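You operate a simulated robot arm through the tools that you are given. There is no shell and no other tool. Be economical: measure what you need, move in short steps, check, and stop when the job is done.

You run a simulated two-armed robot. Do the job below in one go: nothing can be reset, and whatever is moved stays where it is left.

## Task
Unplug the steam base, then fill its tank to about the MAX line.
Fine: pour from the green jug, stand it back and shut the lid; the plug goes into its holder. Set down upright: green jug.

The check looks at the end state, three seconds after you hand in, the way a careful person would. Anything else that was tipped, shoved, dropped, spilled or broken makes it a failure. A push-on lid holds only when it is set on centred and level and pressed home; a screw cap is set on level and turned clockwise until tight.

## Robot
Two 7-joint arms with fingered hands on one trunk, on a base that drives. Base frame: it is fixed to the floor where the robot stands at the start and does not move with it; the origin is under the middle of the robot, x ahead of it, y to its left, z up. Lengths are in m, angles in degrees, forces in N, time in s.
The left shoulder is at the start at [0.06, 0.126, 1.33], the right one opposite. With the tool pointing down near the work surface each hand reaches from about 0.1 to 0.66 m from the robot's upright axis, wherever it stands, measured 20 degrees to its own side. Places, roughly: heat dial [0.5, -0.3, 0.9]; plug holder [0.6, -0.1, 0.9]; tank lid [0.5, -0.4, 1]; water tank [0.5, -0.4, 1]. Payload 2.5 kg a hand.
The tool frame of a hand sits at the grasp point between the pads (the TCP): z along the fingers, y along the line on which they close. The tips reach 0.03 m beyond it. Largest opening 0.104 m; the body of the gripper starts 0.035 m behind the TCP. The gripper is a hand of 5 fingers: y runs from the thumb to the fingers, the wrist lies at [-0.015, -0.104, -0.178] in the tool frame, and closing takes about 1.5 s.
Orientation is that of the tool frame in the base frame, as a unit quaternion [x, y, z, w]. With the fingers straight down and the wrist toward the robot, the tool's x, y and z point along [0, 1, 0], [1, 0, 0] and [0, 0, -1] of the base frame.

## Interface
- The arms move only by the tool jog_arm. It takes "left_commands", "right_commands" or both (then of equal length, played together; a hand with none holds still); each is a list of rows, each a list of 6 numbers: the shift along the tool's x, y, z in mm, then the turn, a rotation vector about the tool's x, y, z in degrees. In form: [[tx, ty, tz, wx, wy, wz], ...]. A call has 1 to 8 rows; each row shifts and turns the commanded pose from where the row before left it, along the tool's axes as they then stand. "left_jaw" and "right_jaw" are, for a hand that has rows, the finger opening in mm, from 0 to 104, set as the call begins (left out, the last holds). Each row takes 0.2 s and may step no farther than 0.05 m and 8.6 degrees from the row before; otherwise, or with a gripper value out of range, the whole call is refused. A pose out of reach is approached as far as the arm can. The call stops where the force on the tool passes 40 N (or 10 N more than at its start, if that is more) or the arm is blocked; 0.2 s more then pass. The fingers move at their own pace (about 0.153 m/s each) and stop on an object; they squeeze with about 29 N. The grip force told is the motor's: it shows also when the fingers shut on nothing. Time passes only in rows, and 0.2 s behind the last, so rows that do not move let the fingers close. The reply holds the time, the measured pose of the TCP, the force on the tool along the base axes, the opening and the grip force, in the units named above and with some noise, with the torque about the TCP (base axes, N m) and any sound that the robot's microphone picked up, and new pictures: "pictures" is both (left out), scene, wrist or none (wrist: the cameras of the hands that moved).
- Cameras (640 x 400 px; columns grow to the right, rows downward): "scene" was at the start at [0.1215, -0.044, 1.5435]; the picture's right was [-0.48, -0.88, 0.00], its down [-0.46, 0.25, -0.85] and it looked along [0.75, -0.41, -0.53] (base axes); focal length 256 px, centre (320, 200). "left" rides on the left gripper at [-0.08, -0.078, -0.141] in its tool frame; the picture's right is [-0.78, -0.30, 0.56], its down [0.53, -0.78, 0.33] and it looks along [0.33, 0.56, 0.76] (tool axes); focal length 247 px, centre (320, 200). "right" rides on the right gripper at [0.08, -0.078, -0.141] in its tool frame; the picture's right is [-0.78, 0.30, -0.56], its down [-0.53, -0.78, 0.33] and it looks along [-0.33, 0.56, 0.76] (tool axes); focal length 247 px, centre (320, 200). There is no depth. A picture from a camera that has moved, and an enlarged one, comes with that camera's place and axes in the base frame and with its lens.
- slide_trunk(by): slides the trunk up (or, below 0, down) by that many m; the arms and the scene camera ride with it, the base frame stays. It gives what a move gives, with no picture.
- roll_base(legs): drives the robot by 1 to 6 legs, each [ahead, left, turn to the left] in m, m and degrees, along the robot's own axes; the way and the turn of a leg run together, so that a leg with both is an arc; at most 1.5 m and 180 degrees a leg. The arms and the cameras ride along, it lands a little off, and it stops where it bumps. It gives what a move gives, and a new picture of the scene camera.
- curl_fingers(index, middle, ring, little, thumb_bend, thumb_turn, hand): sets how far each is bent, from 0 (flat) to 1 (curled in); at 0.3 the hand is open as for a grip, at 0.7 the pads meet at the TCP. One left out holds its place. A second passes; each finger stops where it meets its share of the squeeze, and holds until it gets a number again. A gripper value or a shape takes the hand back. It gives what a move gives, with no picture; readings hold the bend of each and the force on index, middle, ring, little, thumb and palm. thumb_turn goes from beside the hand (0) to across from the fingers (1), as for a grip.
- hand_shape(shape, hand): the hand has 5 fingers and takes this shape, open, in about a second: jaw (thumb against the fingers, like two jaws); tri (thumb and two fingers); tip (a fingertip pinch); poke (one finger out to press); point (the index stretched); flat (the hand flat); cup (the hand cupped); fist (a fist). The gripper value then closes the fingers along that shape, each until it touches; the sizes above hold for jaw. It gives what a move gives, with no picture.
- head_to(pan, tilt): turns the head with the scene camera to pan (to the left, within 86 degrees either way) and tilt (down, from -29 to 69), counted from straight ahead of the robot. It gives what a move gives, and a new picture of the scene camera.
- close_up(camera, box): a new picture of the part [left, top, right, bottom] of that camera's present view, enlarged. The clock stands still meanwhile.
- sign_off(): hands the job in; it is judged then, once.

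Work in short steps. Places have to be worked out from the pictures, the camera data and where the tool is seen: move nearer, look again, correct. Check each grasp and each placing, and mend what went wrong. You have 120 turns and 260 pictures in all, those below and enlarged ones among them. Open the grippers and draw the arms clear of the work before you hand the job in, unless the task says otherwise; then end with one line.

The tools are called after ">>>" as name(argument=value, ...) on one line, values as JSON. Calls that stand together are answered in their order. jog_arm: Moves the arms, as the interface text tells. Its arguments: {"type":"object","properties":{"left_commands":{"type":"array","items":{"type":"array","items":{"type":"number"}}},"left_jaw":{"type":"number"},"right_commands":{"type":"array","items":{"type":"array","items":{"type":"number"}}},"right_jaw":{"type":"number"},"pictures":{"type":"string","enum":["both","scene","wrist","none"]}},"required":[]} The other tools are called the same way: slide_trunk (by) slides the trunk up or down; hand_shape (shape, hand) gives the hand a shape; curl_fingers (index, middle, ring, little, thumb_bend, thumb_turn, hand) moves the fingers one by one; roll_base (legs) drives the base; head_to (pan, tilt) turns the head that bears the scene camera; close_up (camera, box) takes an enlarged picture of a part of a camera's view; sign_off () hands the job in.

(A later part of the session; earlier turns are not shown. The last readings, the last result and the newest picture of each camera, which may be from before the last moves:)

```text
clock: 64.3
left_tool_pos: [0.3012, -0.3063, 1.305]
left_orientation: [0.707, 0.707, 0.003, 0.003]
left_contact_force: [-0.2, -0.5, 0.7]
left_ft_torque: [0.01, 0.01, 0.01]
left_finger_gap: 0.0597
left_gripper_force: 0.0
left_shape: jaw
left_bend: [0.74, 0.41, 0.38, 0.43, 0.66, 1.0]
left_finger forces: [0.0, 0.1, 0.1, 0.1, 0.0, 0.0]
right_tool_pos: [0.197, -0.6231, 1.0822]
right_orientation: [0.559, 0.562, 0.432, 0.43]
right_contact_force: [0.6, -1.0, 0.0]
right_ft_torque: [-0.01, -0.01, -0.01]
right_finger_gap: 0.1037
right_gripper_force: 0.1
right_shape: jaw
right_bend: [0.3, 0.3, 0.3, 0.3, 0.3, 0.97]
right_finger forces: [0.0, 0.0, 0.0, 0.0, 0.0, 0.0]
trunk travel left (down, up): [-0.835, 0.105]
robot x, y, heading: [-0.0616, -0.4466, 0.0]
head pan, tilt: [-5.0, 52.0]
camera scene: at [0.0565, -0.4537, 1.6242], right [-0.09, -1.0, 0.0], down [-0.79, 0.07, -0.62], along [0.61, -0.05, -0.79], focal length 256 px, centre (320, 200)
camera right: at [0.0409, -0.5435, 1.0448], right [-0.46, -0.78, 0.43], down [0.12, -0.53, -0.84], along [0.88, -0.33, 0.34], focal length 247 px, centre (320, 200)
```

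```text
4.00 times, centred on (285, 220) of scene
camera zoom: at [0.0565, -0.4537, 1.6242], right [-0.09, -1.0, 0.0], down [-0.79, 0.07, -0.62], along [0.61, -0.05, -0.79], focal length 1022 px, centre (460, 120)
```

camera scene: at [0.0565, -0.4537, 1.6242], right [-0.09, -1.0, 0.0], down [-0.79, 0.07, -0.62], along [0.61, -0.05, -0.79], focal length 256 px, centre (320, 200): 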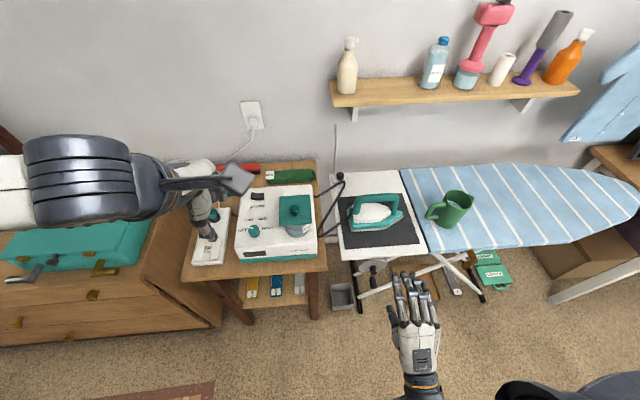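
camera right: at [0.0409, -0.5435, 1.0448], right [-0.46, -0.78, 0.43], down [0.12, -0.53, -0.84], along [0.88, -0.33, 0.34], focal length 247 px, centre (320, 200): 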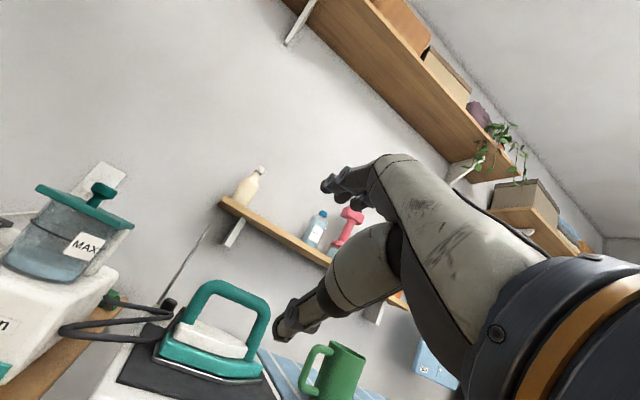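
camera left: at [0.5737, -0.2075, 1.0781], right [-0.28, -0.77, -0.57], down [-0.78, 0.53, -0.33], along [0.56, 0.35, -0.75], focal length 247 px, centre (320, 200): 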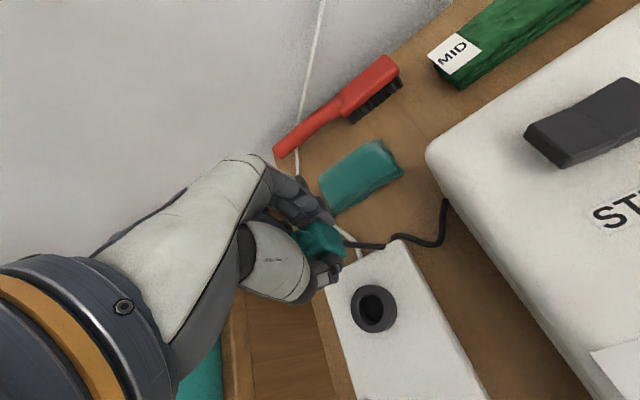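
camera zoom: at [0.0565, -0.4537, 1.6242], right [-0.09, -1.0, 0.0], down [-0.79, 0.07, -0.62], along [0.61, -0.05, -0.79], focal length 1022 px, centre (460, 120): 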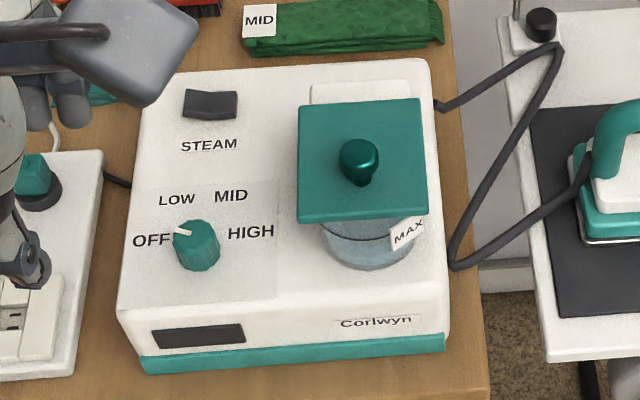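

Lid plate: front edge x≈0.444, z≈1.017; MAX is a black ring, the tank is about 30% full. I bring the right hand in front of the lid's right-front corner.

>>> jog_arm(right_commands=[[35, -3.5, 35, 0, 0, 0], [35, -3.5, 35, 0, 0, 0], [35, -3.5, 35, 0, 0, 0], [35, -3.5, 34, 0, 0, 0], [33, -3.5, 34, 0, 0, 0], [0, 0, 0, 0, 0, 0]], right_jaw=75)

>>> close_up(camera="scene", box=[230, 170, 340, 270])

```text
clock: 65.4
left_tool_pos: [0.301, -0.3065, 1.3047]
left_orientation: [0.707, 0.707, 0.004, 0.002]
left_contact_force: [-0.2, 0.2, 0.0]
left_ft_torque: [0.02, 0.01, 0.01]
left_finger_gap: 0.0597
left_gripper_force: 0.1
left_shape: jaw
left_bend: [0.74, 0.41, 0.38, 0.43, 0.66, 1.0]
left_finger forces: [0.1, 0.0, 0.0, 0.1, 0.1, 0.0]
right_tool_pos: [0.3299, -0.5391, 0.9978]
right_orientation: [0.521, 0.607, 0.376, 0.467]
right_contact_force: [0.2, 0.4, 0.0]
right_ft_torque: [-0.03, -0.02, -0.02]
right_finger_gap: 0.0751
right_gripper_force: 0.1
right_shape: jaw
right_bend: [0.27, 0.36, 0.34, 0.34, 0.57, 0.99]
right_finger forces: [0.1, 0.1, 0.1, 0.0, 0.0, 0.0]
trunk travel left (down, up): [-0.835, 0.105]
robot x, y, heading: [-0.06, -0.4486, -0.4]
head pan, tilt: [-5.0, 52.0]
stopped in row 5 (right hand): the arm was blocked; the commanded pose is now the measured one
camera scene: at [0.0573, -0.4542, 1.6242], right [-0.09, -1.0, 0.0], down [-0.79, 0.07, -0.62], along [0.61, -0.05, -0.79], focal length 256 px, centre (320, 200)
camera right: at [0.1722, -0.4683, 0.9502], right [-0.44, -0.7, 0.57], down [0.11, -0.67, -0.73], along [0.89, -0.26, 0.37], focal length 247 px, centre (320, 200)
```

scene: 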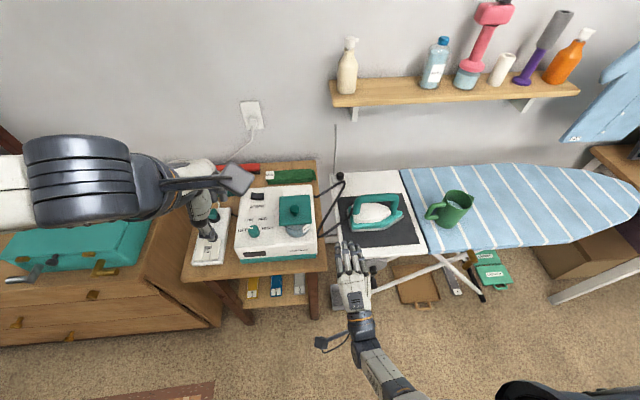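
right: 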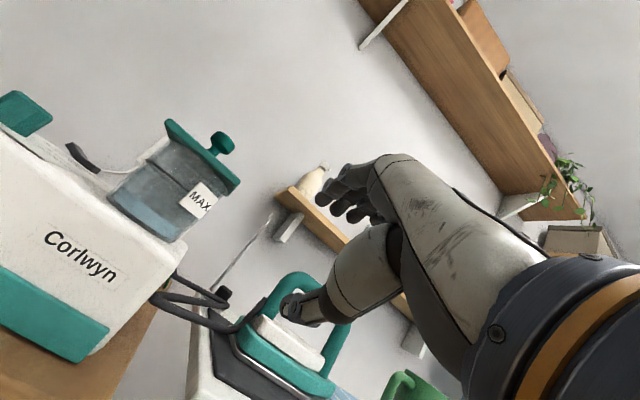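

```text
4.00 times, centred on (285, 220) of scene
camera zoom: at [0.0573, -0.4542, 1.6242], right [-0.09, -1.0, 0.0], down [-0.79, 0.07, -0.62], along [0.61, -0.05, -0.79], focal length 1022 px, centre (460, 120)
```

zoom: 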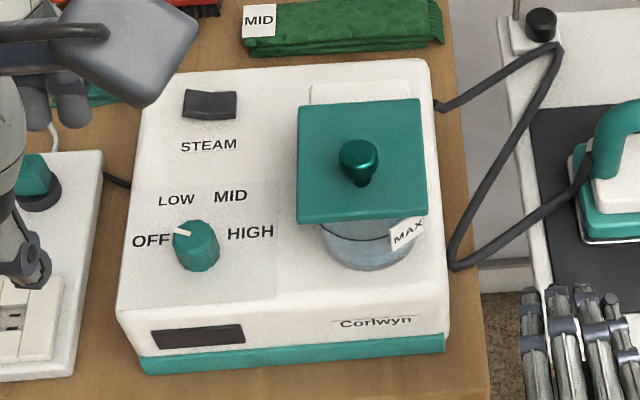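

The arm is cramped (elbow fold). I back the base up, lower the trunk by 0.25 m so the arm can reach forward naturally.

>>> roll_base(legs=[[-0.15, 0, 0]])

>>> slide_trunk(by=-0.2)

```text
clock: 66.8
left_tool_pos: [0.1517, -0.3071, 1.3066]
left_orientation: [0.708, 0.707, 0.004, 0.004]
left_contact_force: [0.9, 0.0, 0.0]
left_ft_torque: [-0.01, -0.03, -0.04]
left_finger_gap: 0.0598
left_gripper_force: 0.1
left_shape: jaw
left_bend: [0.74, 0.41, 0.38, 0.43, 0.66, 1.0]
left_finger forces: [0.0, 0.0, 0.1, 0.0, 0.0, 0.0]
right_tool_pos: [0.1814, -0.5381, 0.9971]
right_orientation: [0.522, 0.606, 0.376, 0.468]
right_contact_force: [-0.9, -0.3, -0.8]
right_ft_torque: [0.0, 0.02, -0.02]
right_finger_gap: 0.075
right_gripper_force: 0.0
right_shape: jaw
right_bend: [0.27, 0.36, 0.34, 0.34, 0.57, 0.99]
right_finger forces: [0.0, 0.0, 0.0, 0.1, 0.1, 0.0]
trunk travel left (down, up): [-0.835, 0.105]
robot x, y, heading: [-0.2058, -0.4488, 0.2]
head pan, tilt: [-5.0, 52.0]
camera scene: at [-0.0928, -0.454, 1.6243], right [-0.09, -1.0, 0.0], down [-0.78, 0.07, -0.62], along [0.61, -0.05, -0.79], focal length 256 px, centre (320, 200)
```

scene: 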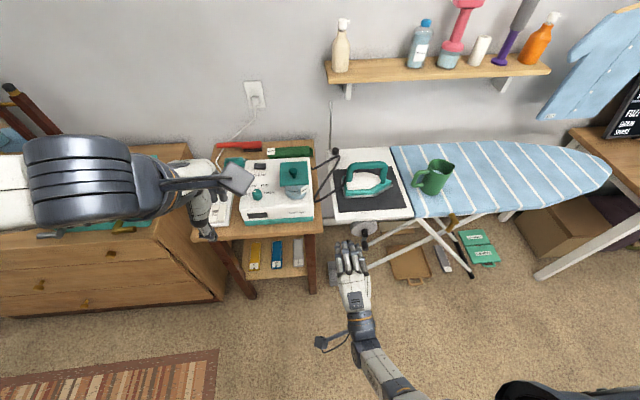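

```text
clock: 69.0
left_tool_pos: [0.1533, -0.3065, 1.1053]
left_orientation: [0.708, 0.706, 0.005, 0.003]
left_contact_force: [0.0, 0.1, 0.7]
left_ft_torque: [-0.03, 0.03, -0.02]
left_finger_gap: 0.0597
left_gripper_force: 0.0
left_shape: jaw
left_bend: [0.74, 0.41, 0.38, 0.43, 0.66, 1.0]
left_finger forces: [0.0, 0.0, 0.0, 0.0, 0.1, 0.0]
right_tool_pos: [0.1825, -0.5385, 0.7967]
right_orientation: [0.522, 0.606, 0.377, 0.468]
right_contact_force: [0.7, -0.3, 0.5]
right_ft_torque: [0.02, 0.01, -0.01]
right_finger_gap: 0.0749
right_gripper_force: 0.0
right_shape: jaw
right_bend: [0.27, 0.36, 0.34, 0.34, 0.57, 0.99]
right_finger forces: [0.0, 0.0, 0.0, 0.0, 0.0, 0.0]
trunk travel left (down, up): [-0.635, 0.305]
robot x, y, heading: [-0.2102, -0.4479, 0.1]
head pan, tilt: [-5.0, 52.0]
```

I restore the hand's orientation and raise it in front of the lid corner, staying clear of the table.

>>> jog_arm(right_commands=[[0, 0, 0, -0.7, 0.9, 5], [0, 0, 0, -0.7, 0.9, 5], [17, 42.5, -11.4, 0, 0, 0], [17, 42.5, -11.4, 0, 0, 0], [17, 42.5, -11.4, 0, 0, 0], [17, 42.5, -11.4, 0, 0, 0], [17, 42.5, -11.4, 0, 0, 0], [0, 0, 0, 0, 0, 0]], pictures="wrist")

```text
clock: 70.2
left_tool_pos: [0.152, -0.307, 1.1056]
left_orientation: [0.708, 0.706, 0.004, 0.001]
left_contact_force: [0.3, 0.3, 0.3]
left_ft_torque: [0.01, 0.0, 0.03]
left_finger_gap: 0.0597
left_gripper_force: 0.1
left_shape: jaw
left_bend: [0.74, 0.41, 0.38, 0.43, 0.66, 1.0]
left_finger forces: [0.0, 0.1, 0.1, 0.1, 0.0, 0.1]
right_tool_pos: [0.1817, -0.5148, 0.9229]
right_orientation: [0.504, 0.605, 0.404, 0.465]
right_contact_force: [0.7, -0.1, 0.4]
right_ft_torque: [0.01, 0.0, 0.01]
right_finger_gap: 0.0752
right_gripper_force: 0.1
right_shape: jaw
right_bend: [0.27, 0.36, 0.33, 0.34, 0.57, 0.99]
right_finger forces: [0.0, 0.0, 0.0, 0.0, 0.0, 0.0]
trunk travel left (down, up): [-0.635, 0.305]
robot x, y, heading: [-0.2105, -0.4474, 0.2]
head pan, tilt: [-5.0, 52.0]
stopped in row 6 (right hand): the arm was blocked; the commanded pose is now the measured one
camera right: at [0.0225, -0.451, 0.8704], right [-0.42, -0.73, 0.54], down [0.17, -0.65, -0.74], along [0.89, -0.22, 0.4], focal length 247 px, centre (320, 200)
```

right: 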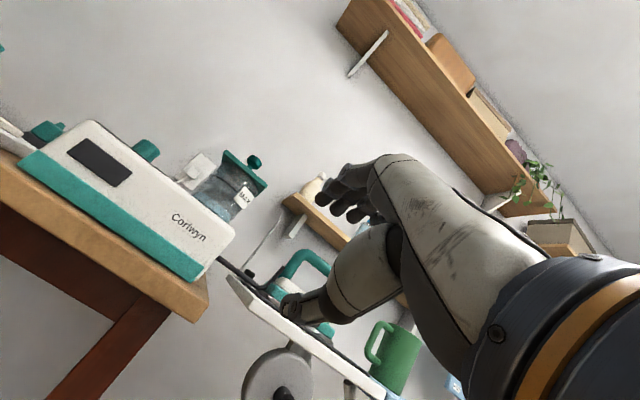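

Likely self-collision near the torso. I shift the base 20 cm left so the right hand works at its own side.

>>> roll_base(legs=[[0, 0.22, 0]])

>>> jog_arm(right_commands=[[-40, 0, 20, 0, 0, 0], [-40, 0, 20, 0, 0, 0], [-40, 0, 20, 0, 0, 0], [-20, 0, 20, 0, 0, 0], [0, 0, 0, 0, 0, 0]], pictures="none")

```text
clock: 71.9
left_tool_pos: [0.1517, -0.0862, 1.1053]
left_orientation: [0.706, 0.708, 0.003, 0.003]
left_contact_force: [0.0, 0.7, -0.3]
left_ft_torque: [0.0, -0.02, -0.04]
left_finger_gap: 0.0597
left_gripper_force: 0.0
left_shape: jaw
left_bend: [0.74, 0.41, 0.38, 0.43, 0.66, 1.0]
left_finger forces: [0.0, 0.1, 0.1, 0.0, 0.1, 0.0]
right_tool_pos: [0.1812, -0.2924, 0.9217]
right_orientation: [0.503, 0.607, 0.405, 0.464]
right_contact_force: [0.5, 0.1, -0.5]
right_ft_torque: [0.04, 0.0, 0.0]
right_finger_gap: 0.075
right_gripper_force: 0.1
right_shape: jaw
right_bend: [0.27, 0.36, 0.33, 0.34, 0.57, 0.99]
right_finger forces: [0.0, 0.0, 0.0, 0.0, 0.0, 0.0]
trunk travel left (down, up): [-0.635, 0.305]
robot x, y, heading: [-0.2096, -0.2258, -0.1]
head pan, tilt: [-5.0, 52.0]
camera scene: at [-0.0926, -0.2335, 1.4242], right [-0.08, -1.0, 0.0], down [-0.79, 0.07, -0.62], along [0.61, -0.05, -0.79], focal length 256 px, centre (320, 200)
```

scene: 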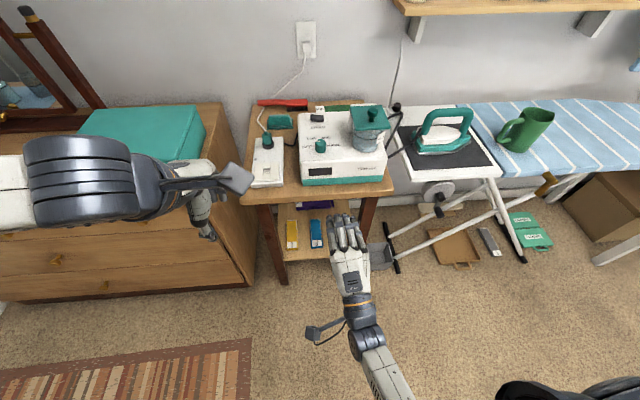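

```text
clock: 73.1
left_tool_pos: [0.1519, -0.084, 1.1052]
left_orientation: [0.707, 0.707, 0.003, 0.002]
left_contact_force: [0.1, -0.3, -0.3]
left_ft_torque: [0.01, 0.01, 0.0]
left_finger_gap: 0.0597
left_gripper_force: 0.0
left_shape: jaw
left_bend: [0.74, 0.41, 0.38, 0.43, 0.66, 1.0]
left_finger forces: [0.0, 0.0, 0.1, 0.1, 0.0, 0.1]
right_tool_pos: [0.2695, -0.4298, 0.9245]
right_orientation: [0.503, 0.607, 0.405, 0.464]
right_contact_force: [0.0, -0.7, -0.1]
right_ft_torque: [-0.03, 0.0, -0.01]
right_finger_gap: 0.0752
right_gripper_force: 0.1
right_shape: jaw
right_bend: [0.27, 0.36, 0.33, 0.34, 0.57, 0.99]
right_finger forces: [0.1, 0.0, 0.0, 0.1, 0.0, 0.0]
trunk travel left (down, up): [-0.635, 0.305]
robot x, y, heading: [-0.2118, -0.2233, 0.3]
head pan, tilt: [-5.0, 52.0]
```

Free motion again. I correct the yaw and bring the hand in front of the lid edge.

>>> jog_arm(right_commands=[[0, 0, 0, 0.55, -0.67, 4.8], [0, 0, 0, 0.55, -0.67, 4.8], [-7, 38.5, 21, 0, 0, 0], [-7, 38.5, 21, 0, 0, 0], [-7, 38.5, 21, 0, 0, 0], [0, 0, 0, 0, 0, 0]], pictures="wrist")

>>> close_up(camera="scene", box=[300, 90, 420, 200])

```text
clock: 74.5
left_tool_pos: [0.1508, -0.0868, 1.1057]
left_orientation: [0.707, 0.707, 0.004, 0.001]
left_contact_force: [0.0, 0.1, 0.7]
left_ft_torque: [0.04, 0.02, -0.01]
left_finger_gap: 0.0599
left_gripper_force: 0.0
left_shape: jaw
left_bend: [0.74, 0.41, 0.38, 0.43, 0.66, 1.0]
left_finger forces: [0.0, 0.0, 0.1, 0.1, 0.0, 0.0]
right_tool_pos: [0.3594, -0.4507, 1.02]
right_orientation: [0.562, 0.56, 0.43, 0.432]
right_contact_force: [-0.2, -0.1, 1.0]
right_ft_torque: [0.0, 0.01, 0.03]
right_finger_gap: 0.075
right_gripper_force: 0.1
right_shape: jaw
right_bend: [0.27, 0.36, 0.33, 0.34, 0.57, 0.99]
right_finger forces: [0.0, 0.1, 0.1, 0.0, 0.0, 0.1]
trunk travel left (down, up): [-0.635, 0.305]
robot x, y, heading: [-0.2124, -0.2318, 0.3]
head pan, tilt: [-5.0, 52.0]
camera right: at [0.2029, -0.3705, 0.9832], right [-0.46, -0.78, 0.43], down [0.12, -0.53, -0.84], along [0.88, -0.33, 0.34], focal length 247 px, centre (320, 200)
```

right: 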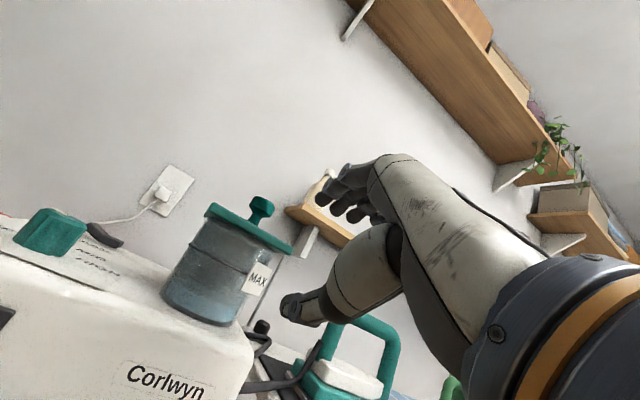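

```text
3.64 times, centred on (360, 145) of scene
camera zoom: at [-0.0928, -0.2342, 1.4242], right [-0.08, -1.0, 0.0], down [-0.79, 0.07, -0.62], along [0.61, -0.05, -0.79], focal length 929 px, centre (174, 400)
```

zoom: 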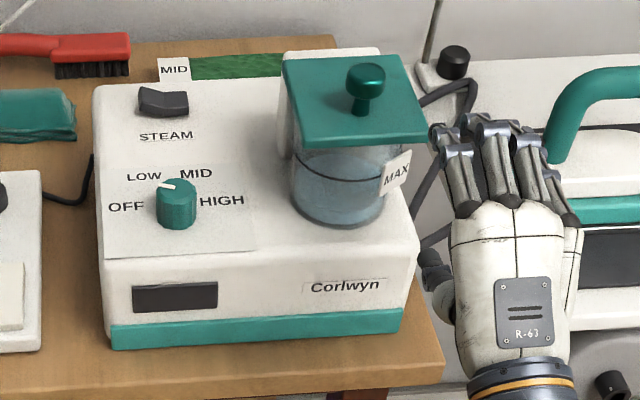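

The hand is well placed: thumb below and index above the lid plane at y≈−0.45. I move 76 mm forward to straddle the right-front corner.

>>> jog_arm(right_commands=[[0, 7, 25, 0, 0, 0], [0, 7, 25, 0, 0, 0], [0, 6, 23, 0, 0, 0], [0, 0, 0, 0, 0, 0]], pictures="none")

>>> close_up(camera="scene", box=[320, 90, 400, 160])

>>> close_up(camera="right", box=[200, 140, 400, 340])

```text
clock: 75.5
left_tool_pos: [0.1507, -0.0845, 1.1051]
left_orientation: [0.707, 0.707, 0.005, 0.003]
left_contact_force: [0.2, -0.1, 0.1]
left_ft_torque: [0.03, 0.01, 0.01]
left_finger_gap: 0.0599
left_gripper_force: 0.0
left_shape: jaw
left_bend: [0.74, 0.41, 0.38, 0.43, 0.66, 1.0]
left_finger forces: [0.0, 0.0, 0.1, 0.0, 0.0, 0.1]
right_tool_pos: [0.4342, -0.4498, 1.0197]
right_orientation: [0.56, 0.56, 0.431, 0.431]
right_contact_force: [0.6, 0.5, 0.5]
right_ft_torque: [0.0, -0.01, 0.02]
right_finger_gap: 0.0751
right_gripper_force: 0.1
right_shape: jaw
right_bend: [0.27, 0.36, 0.33, 0.34, 0.57, 0.99]
right_finger forces: [0.0, 0.1, 0.0, 0.1, 0.1, 0.0]
trunk travel left (down, up): [-0.635, 0.305]
robot x, y, heading: [-0.212, -0.2299, 0.2]
head pan, tilt: [-5.0, 52.0]
```

```text
5.71 times, centred on (360, 125) of scene
camera zoom: at [-0.0928, -0.2342, 1.4242], right [-0.08, -1.0, 0.0], down [-0.79, 0.07, -0.62], along [0.61, -0.05, -0.79], focal length 1460 px, centre (91, 629)
```

zoom: 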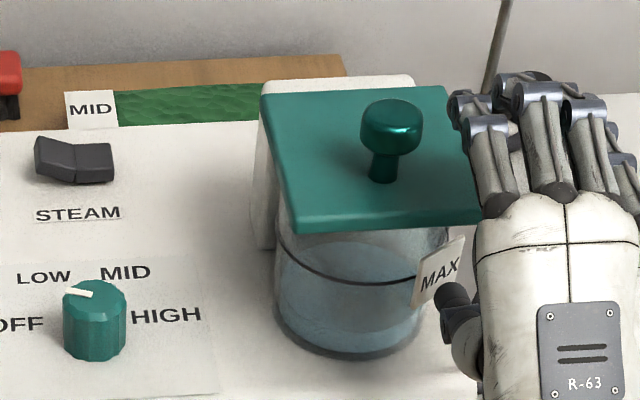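

```text
2.00 times, centred on (300, 240) of right
camera zoom: at [0.2782, -0.3703, 0.9831], right [-0.46, -0.78, 0.43], down [0.12, -0.54, -0.84], along [0.88, -0.33, 0.34], focal length 494 px, centre (360, 120)
```

zoom: 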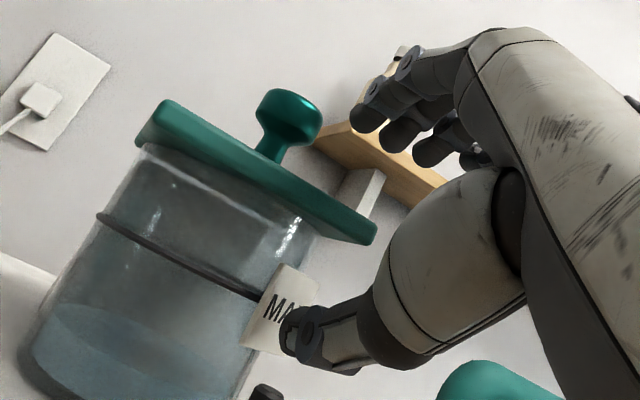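

Thumb and index align with the lid corner (y≈−0.452, lid edge −0.462). I shift 4 mm left and close to pinch the corner.

>>> jog_arm(right_commands=[[4, -2, -3, 0, 0, 0], [0, 0, 0, 0, 0, 0], [0, 0, 0, 0, 0, 0], [0, 0, 0, 0, 0, 0], [0, 0, 0, 0, 0, 0], [0, 0, 0, 0, 0, 0], [0, 0, 0, 0, 0, 0]], right_jaw=0, pictures="none")

>>> close_up(camera="scene", box=[320, 90, 400, 160])

>>> close_up(camera="right", box=[200, 140, 400, 340])

```text
clock: 77.1
left_tool_pos: [0.1517, -0.0868, 1.1051]
left_orientation: [0.706, 0.708, 0.004, 0.003]
left_contact_force: [0.3, -0.7, -0.4]
left_ft_torque: [0.02, 0.05, 0.0]
left_finger_gap: 0.06
left_gripper_force: 0.1
left_shape: jaw
left_bend: [0.74, 0.41, 0.38, 0.43, 0.66, 1.0]
left_finger forces: [0.0, 0.0, 0.1, 0.0, 0.1, 0.0]
right_tool_pos: [0.4312, -0.4454, 1.0199]
right_orientation: [0.561, 0.561, 0.431, 0.431]
right_contact_force: [2.7, -1.6, 1.3]
right_ft_torque: [0.0, -0.15, -0.04]
right_finger_gap: 0.0049
right_gripper_force: 29.4
right_shape: jaw
right_bend: [0.71, 0.66, 0.7, 0.7, 0.72, 1.0]
right_finger forces: [16.2, 9.7, 0.0, 0.0, 24.9, 0.1]
trunk travel left (down, up): [-0.635, 0.305]
robot x, y, heading: [-0.2071, -0.2266, 0.1]
head pan, tilt: [-5.0, 52.0]
```

```text
5.71 times, centred on (360, 125) of scene
camera zoom: at [-0.0925, -0.2343, 1.4242], right [-0.08, -1.0, 0.0], down [-0.79, 0.07, -0.62], along [0.61, -0.05, -0.79], focal length 1460 px, centre (91, 629)
```

zoom: 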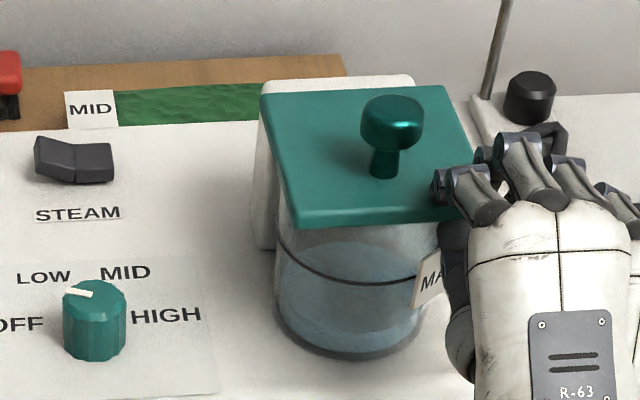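

```text
2.00 times, centred on (300, 240) of right
camera zoom: at [0.2748, -0.3662, 0.982], right [-0.46, -0.78, 0.43], down [0.12, -0.54, -0.84], along [0.88, -0.33, 0.34], focal length 494 px, centre (360, 120)
```

zoom: 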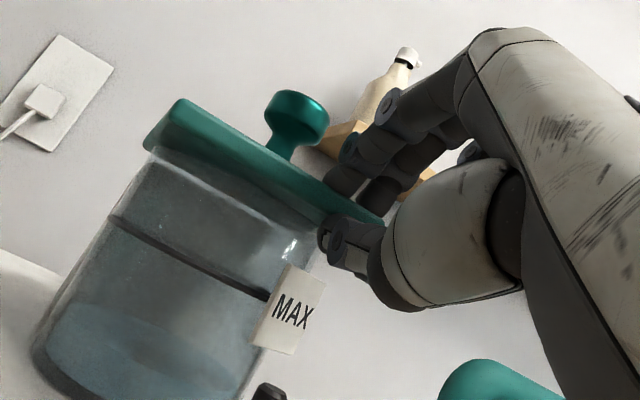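

The corner is pinched. I test the hinge with two small arc steps about (0.549, 1.018).

>>> jog_arm(right_commands=[[0, 8.2, -1.5, 4, 0, 0], [0, 8.2, -1.5, 4, 0, 0], [0, 0, 0, 0, 0, 0]], pictures="none")

>>> close_up(camera="scene", box=[320, 90, 400, 160])

>>> close_up(camera="right", box=[200, 140, 400, 340])

```text
clock: 77.9
left_tool_pos: [0.1506, -0.0859, 1.1047]
left_orientation: [0.706, 0.708, 0.004, 0.003]
left_contact_force: [-0.3, -0.8, 0.4]
left_ft_torque: [-0.02, 0.0, -0.04]
left_finger_gap: 0.0598
left_gripper_force: 0.0
left_shape: jaw
left_bend: [0.74, 0.41, 0.38, 0.43, 0.66, 1.0]
left_finger forces: [0.0, 0.0, 0.1, 0.0, 0.1, 0.0]
right_tool_pos: [0.433, -0.4468, 1.0349]
right_orientation: [0.589, 0.59, 0.391, 0.39]
right_contact_force: [3.0, -0.7, 0.0]
right_ft_torque: [0.01, -0.21, -0.05]
right_finger_gap: 0.0047
right_gripper_force: 28.8
right_shape: jaw
right_bend: [0.71, 0.66, 0.7, 0.7, 0.72, 1.0]
right_finger forces: [16.4, 9.8, 0.1, 0.0, 24.9, 0.0]
trunk travel left (down, up): [-0.635, 0.305]
robot x, y, heading: [-0.2096, -0.2287, 0.1]
head pan, tilt: [-5.0, 52.0]
```

```text
5.71 times, centred on (360, 125) of scene
camera zoom: at [-0.0922, -0.2343, 1.4242], right [-0.08, -1.0, 0.0], down [-0.79, 0.07, -0.62], along [0.61, -0.05, -0.79], focal length 1460 px, centre (91, 629)
```

zoom: 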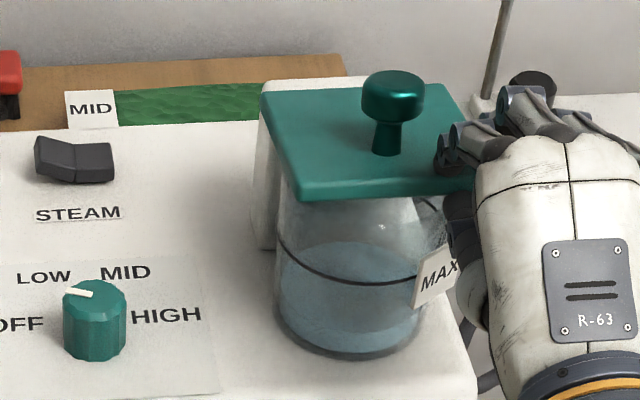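

```text
2.00 times, centred on (300, 240) of right
camera zoom: at [0.2736, -0.3662, 1.0207], right [-0.4, -0.78, 0.49], down [0.0, -0.53, -0.85], along [0.92, -0.33, 0.21], focal length 494 px, centre (360, 120)
```

zoom: 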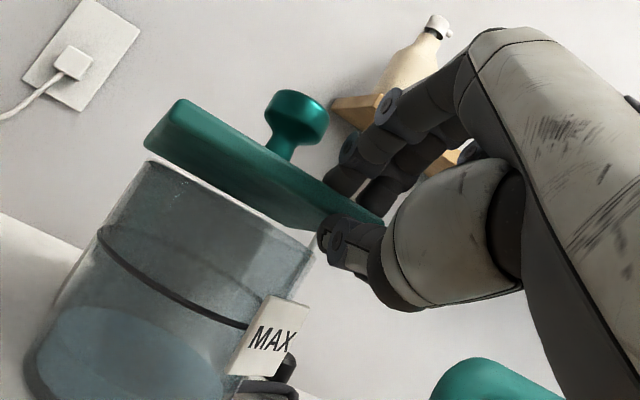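

It hinges at the rear with tiny forces. I continue the arc to about 48°.

>>> jog_arm(right_commands=[[0, 16.2, -2.9, 8, 0, 0], [0, 16.2, -2.9, 8, 0, 0], [0, 16.2, -2.9, 8, 0, 0], [0, 16.2, -2.9, 8, 0, 0], [0, 16.2, -2.9, 8, 0, 0], [0, 0, 0, 0, 0, 0]], pictures="wrist")

>>> close_up(camera="scene", box=[300, 60, 420, 160])

```text
clock: 79.3
left_tool_pos: [0.1521, -0.0856, 1.1047]
left_orientation: [0.707, 0.708, 0.002, 0.001]
left_contact_force: [-0.7, 0.5, 0.3]
left_ft_torque: [-0.02, 0.03, 0.0]
left_finger_gap: 0.06
left_gripper_force: 0.1
left_shape: jaw
left_bend: [0.74, 0.41, 0.38, 0.43, 0.66, 1.0]
left_finger forces: [0.0, 0.1, 0.1, 0.0, 0.1, 0.1]
right_tool_pos: [0.4724, -0.4458, 1.105]
right_orientation: [0.688, 0.688, 0.163, 0.163]
right_contact_force: [6.3, -0.3, -7.2]
right_ft_torque: [0.0, 0.0, 0.0]
right_finger_gap: 0.0039
right_gripper_force: 29.2
right_shape: jaw
right_bend: [0.64, 0.66, 0.7, 0.7, 0.72, 1.0]
right_finger forces: [13.6, 8.0, 0.1, 0.0, 18.3, 0.0]
trunk travel left (down, up): [-0.635, 0.305]
robot x, y, heading: [-0.2091, -0.2277, 0.3]
head pan, tilt: [-5.0, 52.0]
camera right: at [0.3404, -0.3664, 1.197], right [0.01, -0.78, 0.63], down [-0.54, -0.54, -0.65], along [0.84, -0.33, -0.43], focal length 247 px, centre (320, 200)
```

right: 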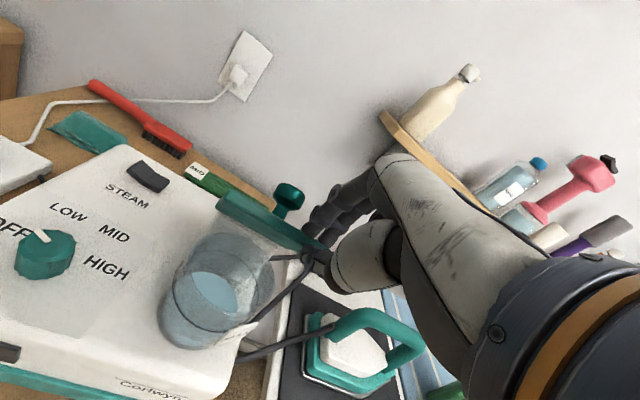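

```text
4.00 times, centred on (360, 110) of scene
camera zoom: at [-0.0909, -0.2345, 1.424], right [-0.08, -1.0, 0.0], down [-0.79, 0.07, -0.61], along [0.61, -0.05, -0.79], focal length 1022 px, centre (160, 560)
```

zoom: 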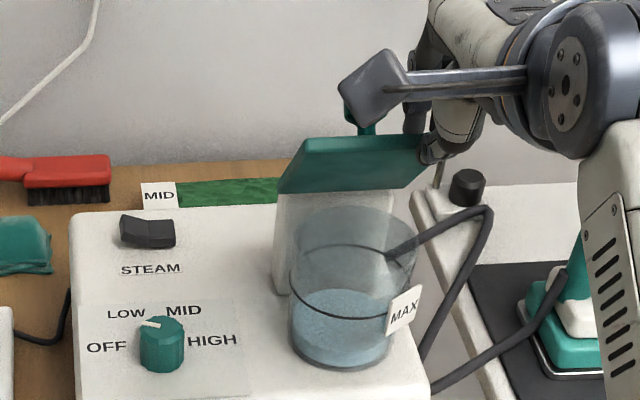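

Lid about 50° open; a slight pull shows my radius is a bit long, so I shorten it and continue.

>>> jog_arm(right_commands=[[0, 1, 4, 0, 0, 0], [0, 15.4, -2.4, 8, 0, 0], [0, 15.4, -2.4, 8, 0, 0], [0, 15.4, -2.4, 8, 0, 0], [0, 15.4, -2.4, 8, 0, 0], [0, 0, 0, 0, 0, 0]], pictures="wrist")

>>> close_up(camera="scene", box=[300, 40, 440, 160])

```text
clock: 80.7
left_tool_pos: [0.1516, -0.0866, 1.106]
left_orientation: [0.706, 0.708, 0.003, 0.003]
left_contact_force: [-0.5, 1.2, -0.1]
left_ft_torque: [0.02, -0.04, -0.01]
left_finger_gap: 0.0596
left_gripper_force: 0.1
left_shape: jaw
left_bend: [0.74, 0.41, 0.38, 0.43, 0.66, 1.0]
left_finger forces: [0.1, 0.0, 0.1, 0.1, 0.0, 0.0]
right_tool_pos: [0.4864, -0.4418, 1.1211]
right_orientation: [0.707, 0.707, 0.018, 0.018]
right_contact_force: [-0.1, -0.1, 0.7]
right_ft_torque: [-0.01, 0.01, 0.02]
right_finger_gap: 0.0035
right_gripper_force: 29.2
right_shape: jaw
right_bend: [0.71, 0.71, 0.7, 0.7, 0.75, 1.0]
right_finger forces: [0.0, 0.0, 0.0, 0.1, 0.1, 0.1]
right hand out of reach, approached as far as the arm can: row 4, 5
trunk travel left (down, up): [-0.635, 0.305]
robot x, y, heading: [-0.2077, -0.2285, 0.1]
head pan, tilt: [-5.0, 52.0]
camera right: at [0.4015, -0.3613, 1.2586], right [0.27, -0.78, 0.57], down [-0.76, -0.54, -0.37], along [0.6, -0.33, -0.73], focal length 247 px, centre (320, 200)
```

right: 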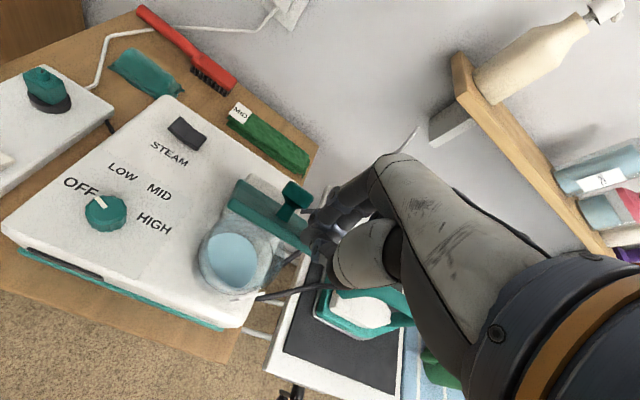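

```text
3.33 times, centred on (370, 100) of scene
camera zoom: at [-0.0928, -0.2343, 1.4242], right [-0.08, -1.0, 0.0], down [-0.79, 0.07, -0.62], along [0.61, -0.05, -0.79], focal length 852 px, centre (153, 533)
```

zoom: 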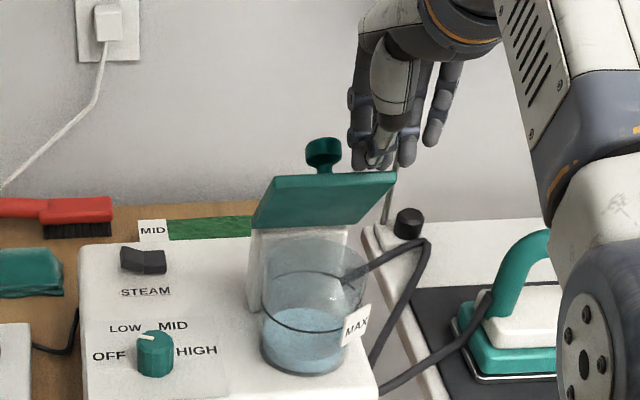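

The pinch slipped, but the lid stays at about 60° on its own (friction hinge). I pull the hand back, drive the base forward 15 cm, then push the lid further open from the front.

>>> jog_arm(right_commands=[[0, -30, -20, 0, 0, 0], [0, -40, -20, 0, 0, 0], [0, -40, -20, 0, 0, 0], [0, -40, 0, 0, 0, 0]], pictures="none")

>>> roll_base(legs=[[0.17, 0, 0]])

>>> close_up(camera="scene", box=[280, 80, 440, 220])

```text
clock: 81.7
left_tool_pos: [0.1509, -0.0853, 1.1046]
left_orientation: [0.707, 0.708, 0.003, 0.002]
left_contact_force: [-0.4, 0.3, 0.0]
left_ft_torque: [-0.01, -0.01, 0.01]
left_finger_gap: 0.0599
left_gripper_force: 0.1
left_shape: jaw
left_bend: [0.74, 0.41, 0.38, 0.43, 0.66, 1.0]
left_finger forces: [0.1, 0.0, 0.1, 0.1, 0.1, 0.1]
right_tool_pos: [0.3322, -0.4404, 1.1721]
right_orientation: [0.707, 0.707, 0.019, 0.019]
right_contact_force: [-0.3, -0.1, -0.4]
right_ft_torque: [0.03, 0.0, -0.01]
right_finger_gap: 0.004
right_gripper_force: 29.2
right_shape: jaw
right_bend: [0.71, 0.71, 0.7, 0.7, 0.75, 1.0]
right_finger forces: [0.0, 0.0, 0.0, 0.1, 0.0, 0.1]
trunk travel left (down, up): [-0.635, 0.305]
robot x, y, heading: [-0.2087, -0.225, 0.0]
head pan, tilt: [-5.0, 52.0]
```

```text
clock: 83.2
left_tool_pos: [0.322, -0.085, 1.1057]
left_orientation: [0.708, 0.707, 0.003, 0.002]
left_contact_force: [0.4, 0.5, -0.3]
left_ft_torque: [0.02, 0.01, 0.02]
left_finger_gap: 0.0598
left_gripper_force: 0.0
left_shape: jaw
left_bend: [0.74, 0.41, 0.38, 0.43, 0.66, 1.0]
left_finger forces: [0.0, 0.0, 0.0, 0.1, 0.0, 0.0]
right_tool_pos: [0.5029, -0.4412, 1.1722]
right_orientation: [0.708, 0.705, 0.019, 0.019]
right_contact_force: [0.5, -0.4, 0.7]
right_ft_torque: [-0.03, 0.01, 0.01]
right_finger_gap: 0.0038
right_gripper_force: 28.7
right_shape: jaw
right_bend: [0.71, 0.71, 0.7, 0.7, 0.75, 1.0]
right_finger forces: [0.0, 0.0, 0.0, 0.0, 0.0, 0.1]
trunk travel left (down, up): [-0.635, 0.305]
robot x, y, heading: [-0.042, -0.2299, 0.3]
head pan, tilt: [-5.0, 52.0]
camera scene: at [0.0772, -0.234, 1.4241], right [-0.09, -1.0, 0.0], down [-0.79, 0.07, -0.62], along [0.61, -0.05, -0.79], focal length 256 px, centre (320, 200)
```

scene: 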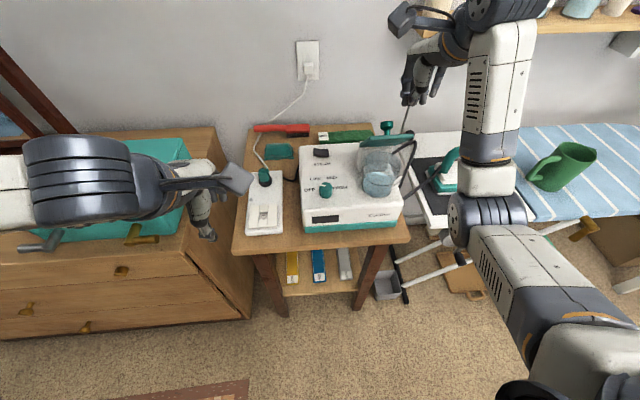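

```text
2.86 times, centred on (360, 150) of scene
camera zoom: at [0.0772, -0.234, 1.4241], right [-0.09, -1.0, 0.0], down [-0.79, 0.07, -0.62], along [0.61, -0.05, -0.79], focal length 730 px, centre (206, 343)
```

zoom: 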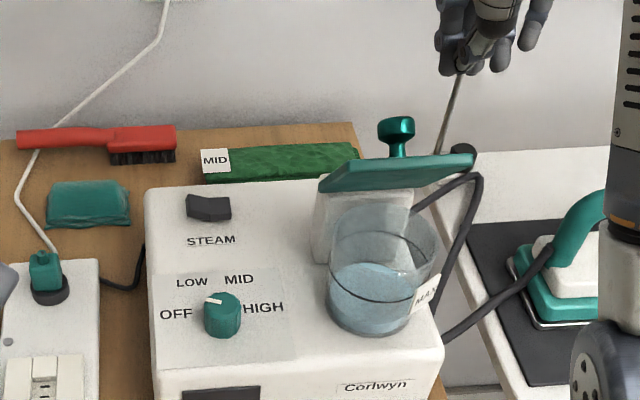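

The lid stands around 60–65° by itself. I move the closed hand in front, lower, and push the lid's underside backward.

>>> jog_arm(right_commands=[[5, -42, 0, 0, 0, 0], [5, -42, 0, 0, 0, 0], [0, 0, 45, 0, 0, 0], [0, 0, 40, 0, 0, 0], [0, 25, 0, 0, 0, 0], [0, 0, 0, 0, 0, 0]], pictures="wrist")

>>> close_up(camera="scene", box=[320, 80, 440, 180])

```text
clock: 84.6
left_tool_pos: [0.3206, -0.0871, 1.1055]
left_orientation: [0.707, 0.707, 0.004, 0.003]
left_contact_force: [0.3, 0.2, -0.4]
left_ft_torque: [-0.01, 0.02, 0.01]
left_finger_gap: 0.0597
left_gripper_force: 0.1
left_shape: jaw
left_bend: [0.74, 0.41, 0.38, 0.43, 0.66, 1.0]
left_finger forces: [0.0, 0.1, 0.0, 0.1, 0.0, 0.0]
right_tool_pos: [0.4466, -0.4303, 1.0863]
right_orientation: [0.707, 0.707, 0.019, 0.019]
right_contact_force: [-2.1, -0.5, 2.6]
right_ft_torque: [-0.06, -0.09, 0.02]
right_finger_gap: 0.0038
right_gripper_force: 28.9
right_shape: jaw
right_bend: [0.71, 0.71, 0.7, 0.7, 0.75, 1.0]
right_finger forces: [0.1, 3.1, 0.1, 0.1, 0.1, 0.0]
trunk travel left (down, up): [-0.635, 0.305]
robot x, y, heading: [-0.0435, -0.2288, 0.1]
head pan, tilt: [-5.0, 52.0]
camera right: at [0.3632, -0.3512, 1.2231], right [0.26, -0.78, 0.57], down [-0.76, -0.53, -0.37], along [0.6, -0.34, -0.73], focal length 247 px, centre (320, 200)
```

right: 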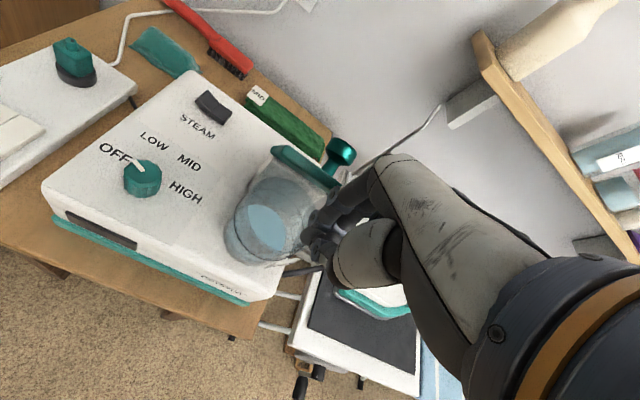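

```text
4.00 times, centred on (380, 130) of scene
camera zoom: at [0.0759, -0.234, 1.4243], right [-0.09, -1.0, 0.0], down [-0.78, 0.07, -0.62], along [0.61, -0.05, -0.79], focal length 1022 px, centre (80, 480)
```

zoom: 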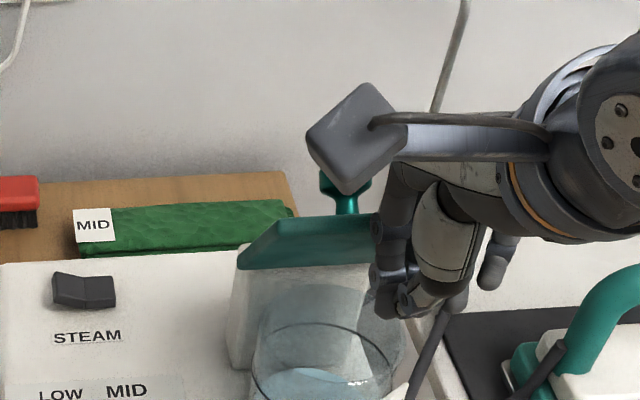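

The fingers touch the lid's underside. I push forward and slightly up.

>>> jog_arm(right_commands=[[0, 12, -4, 0, 0, 0], [0, 12, -4, 0, 0, 0], [0, 12, -4, 0, 0, 0], [0, 12, -4, 0, 0, 0], [0, 12, -4, 0, 0, 0], [0, 0, 0, 0, 0, 0]], pictures="wrist")

>>> close_up(camera="scene", box=[320, 60, 440, 180])

```text
clock: 86.0
left_tool_pos: [0.32, -0.0862, 1.1056]
left_orientation: [0.707, 0.707, 0.004, 0.003]
left_contact_force: [-0.3, -0.2, 1.0]
left_ft_torque: [0.01, -0.03, 0.0]
left_finger_gap: 0.0599
left_gripper_force: 0.1
left_shape: jaw
left_bend: [0.74, 0.41, 0.38, 0.43, 0.66, 1.0]
left_finger forces: [0.1, 0.1, 0.1, 0.0, 0.1, 0.1]
right_tool_pos: [0.5061, -0.4319, 1.1067]
right_orientation: [0.707, 0.706, 0.019, 0.019]
right_contact_force: [-0.6, -0.1, -0.3]
right_ft_torque: [-0.02, 0.01, 0.01]
right_finger_gap: 0.0038
right_gripper_force: 29.0
right_shape: jaw
right_bend: [0.71, 0.71, 0.7, 0.7, 0.75, 1.0]
right_finger forces: [0.0, 0.0, 0.0, 0.1, 0.0, 0.0]
trunk travel left (down, up): [-0.635, 0.305]
robot x, y, heading: [-0.0369, -0.2295, 0.2]
head pan, tilt: [-5.0, 52.0]
camera right: at [0.4228, -0.351, 1.2457], right [0.26, -0.78, 0.57], down [-0.76, -0.53, -0.37], along [0.59, -0.34, -0.73], focal length 247 px, centre (320, 200)
```

right: 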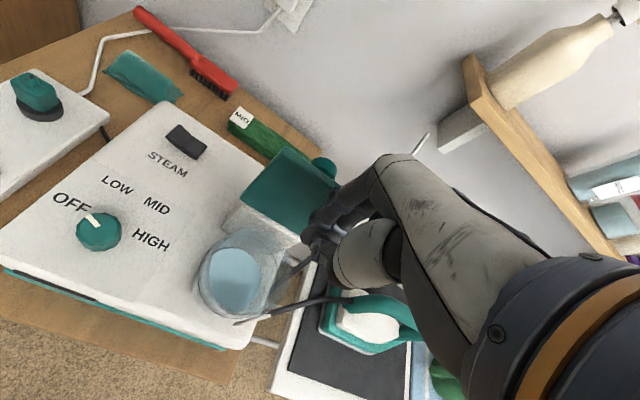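

```text
3.33 times, centred on (380, 120) of scene
camera zoom: at [0.0764, -0.2341, 1.4242], right [-0.09, -1.0, 0.0], down [-0.79, 0.07, -0.62], along [0.61, -0.05, -0.79], focal length 852 px, centre (120, 467)
```

zoom: 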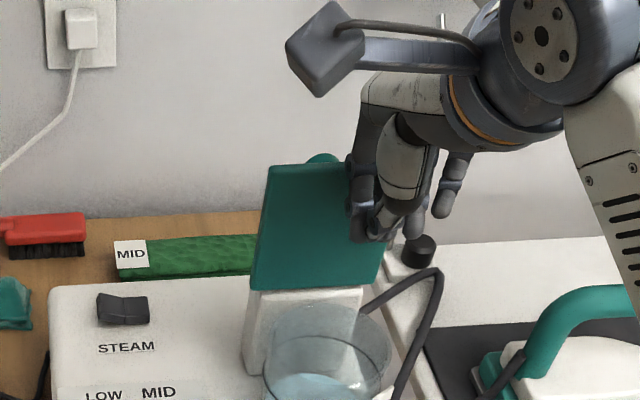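

The lid is upright. I withdraw the right hand and see whether it stays.

>>> jog_arm(right_commands=[[0, -40, 0, 0, 0, 0], [0, -40, -20, 0, 0, 0], [-20, -40, -30, 0, 0, 0], [-40, -20, -20, 0, 0, 0], [-40, 0, -20, 0, 0, 0], [-40, 0, 0, 0, 0, 0]], right_jaw=60, pictures="none")

>>> close_up(camera="scene", box=[300, 80, 460, 220])

```text
refused: row 3 steps farther than a row can; nothing moved
```

```text
2.86 times, centred on (380, 150) of scene
camera zoom: at [0.0764, -0.2341, 1.4242], right [-0.09, -1.0, 0.0], down [-0.79, 0.07, -0.62], along [0.61, -0.05, -0.79], focal length 730 px, centre (149, 343)
```

zoom: 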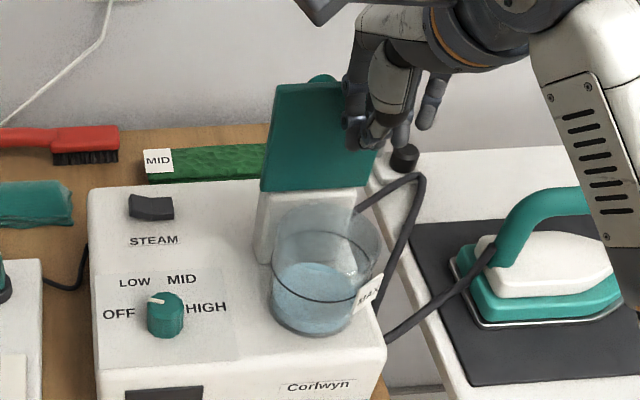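

One row was too long; I withdraw with shorter rows.

>>> jog_arm(right_commands=[[0, -40, 0, 0, 0, 0], [0, -40, -20, 0, 0, 0], [-15, -30, -30, 0, 0, 0], [-35, -20, -20, 0, 0, 0], [-40, 0, -20, 0, 0, 0], [-40, 0, 0, 0, 0, 0]], right_jaw=60, pictures="none")

>>> close_up(camera="scene", box=[300, 80, 460, 220])

```text
clock: 87.4
left_tool_pos: [0.3196, -0.0866, 1.1057]
left_orientation: [0.708, 0.707, 0.004, 0.003]
left_contact_force: [0.0, 0.0, -0.4]
left_ft_torque: [-0.03, -0.04, -0.01]
left_finger_gap: 0.06
left_gripper_force: 0.1
left_shape: jaw
left_bend: [0.74, 0.41, 0.38, 0.43, 0.66, 1.0]
left_finger forces: [0.0, 0.0, 0.0, 0.0, 0.0, 0.0]
right_tool_pos: [0.3704, -0.5601, 1.1902]
right_orientation: [0.708, 0.706, 0.019, 0.019]
right_contact_force: [-0.1, -0.6, 0.2]
right_ft_torque: [0.03, 0.01, 0.02]
right_finger_gap: 0.06
right_gripper_force: 0.0
right_shape: jaw
right_bend: [0.74, 0.42, 0.38, 0.43, 0.66, 1.0]
right_finger forces: [0.0, 0.0, 0.1, 0.0, 0.0, 0.0]
trunk travel left (down, up): [-0.635, 0.305]
robot x, y, heading: [-0.041, -0.2239, 0.1]
head pan, tilt: [-5.0, 52.0]
```

```text
2.86 times, centred on (380, 150) of scene
camera zoom: at [0.0761, -0.2346, 1.4242], right [-0.09, -1.0, 0.0], down [-0.79, 0.07, -0.62], along [0.61, -0.05, -0.79], focal length 730 px, centre (149, 343)
```

zoom: 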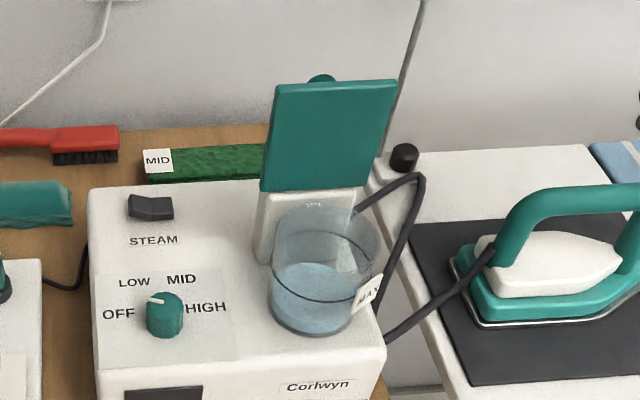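

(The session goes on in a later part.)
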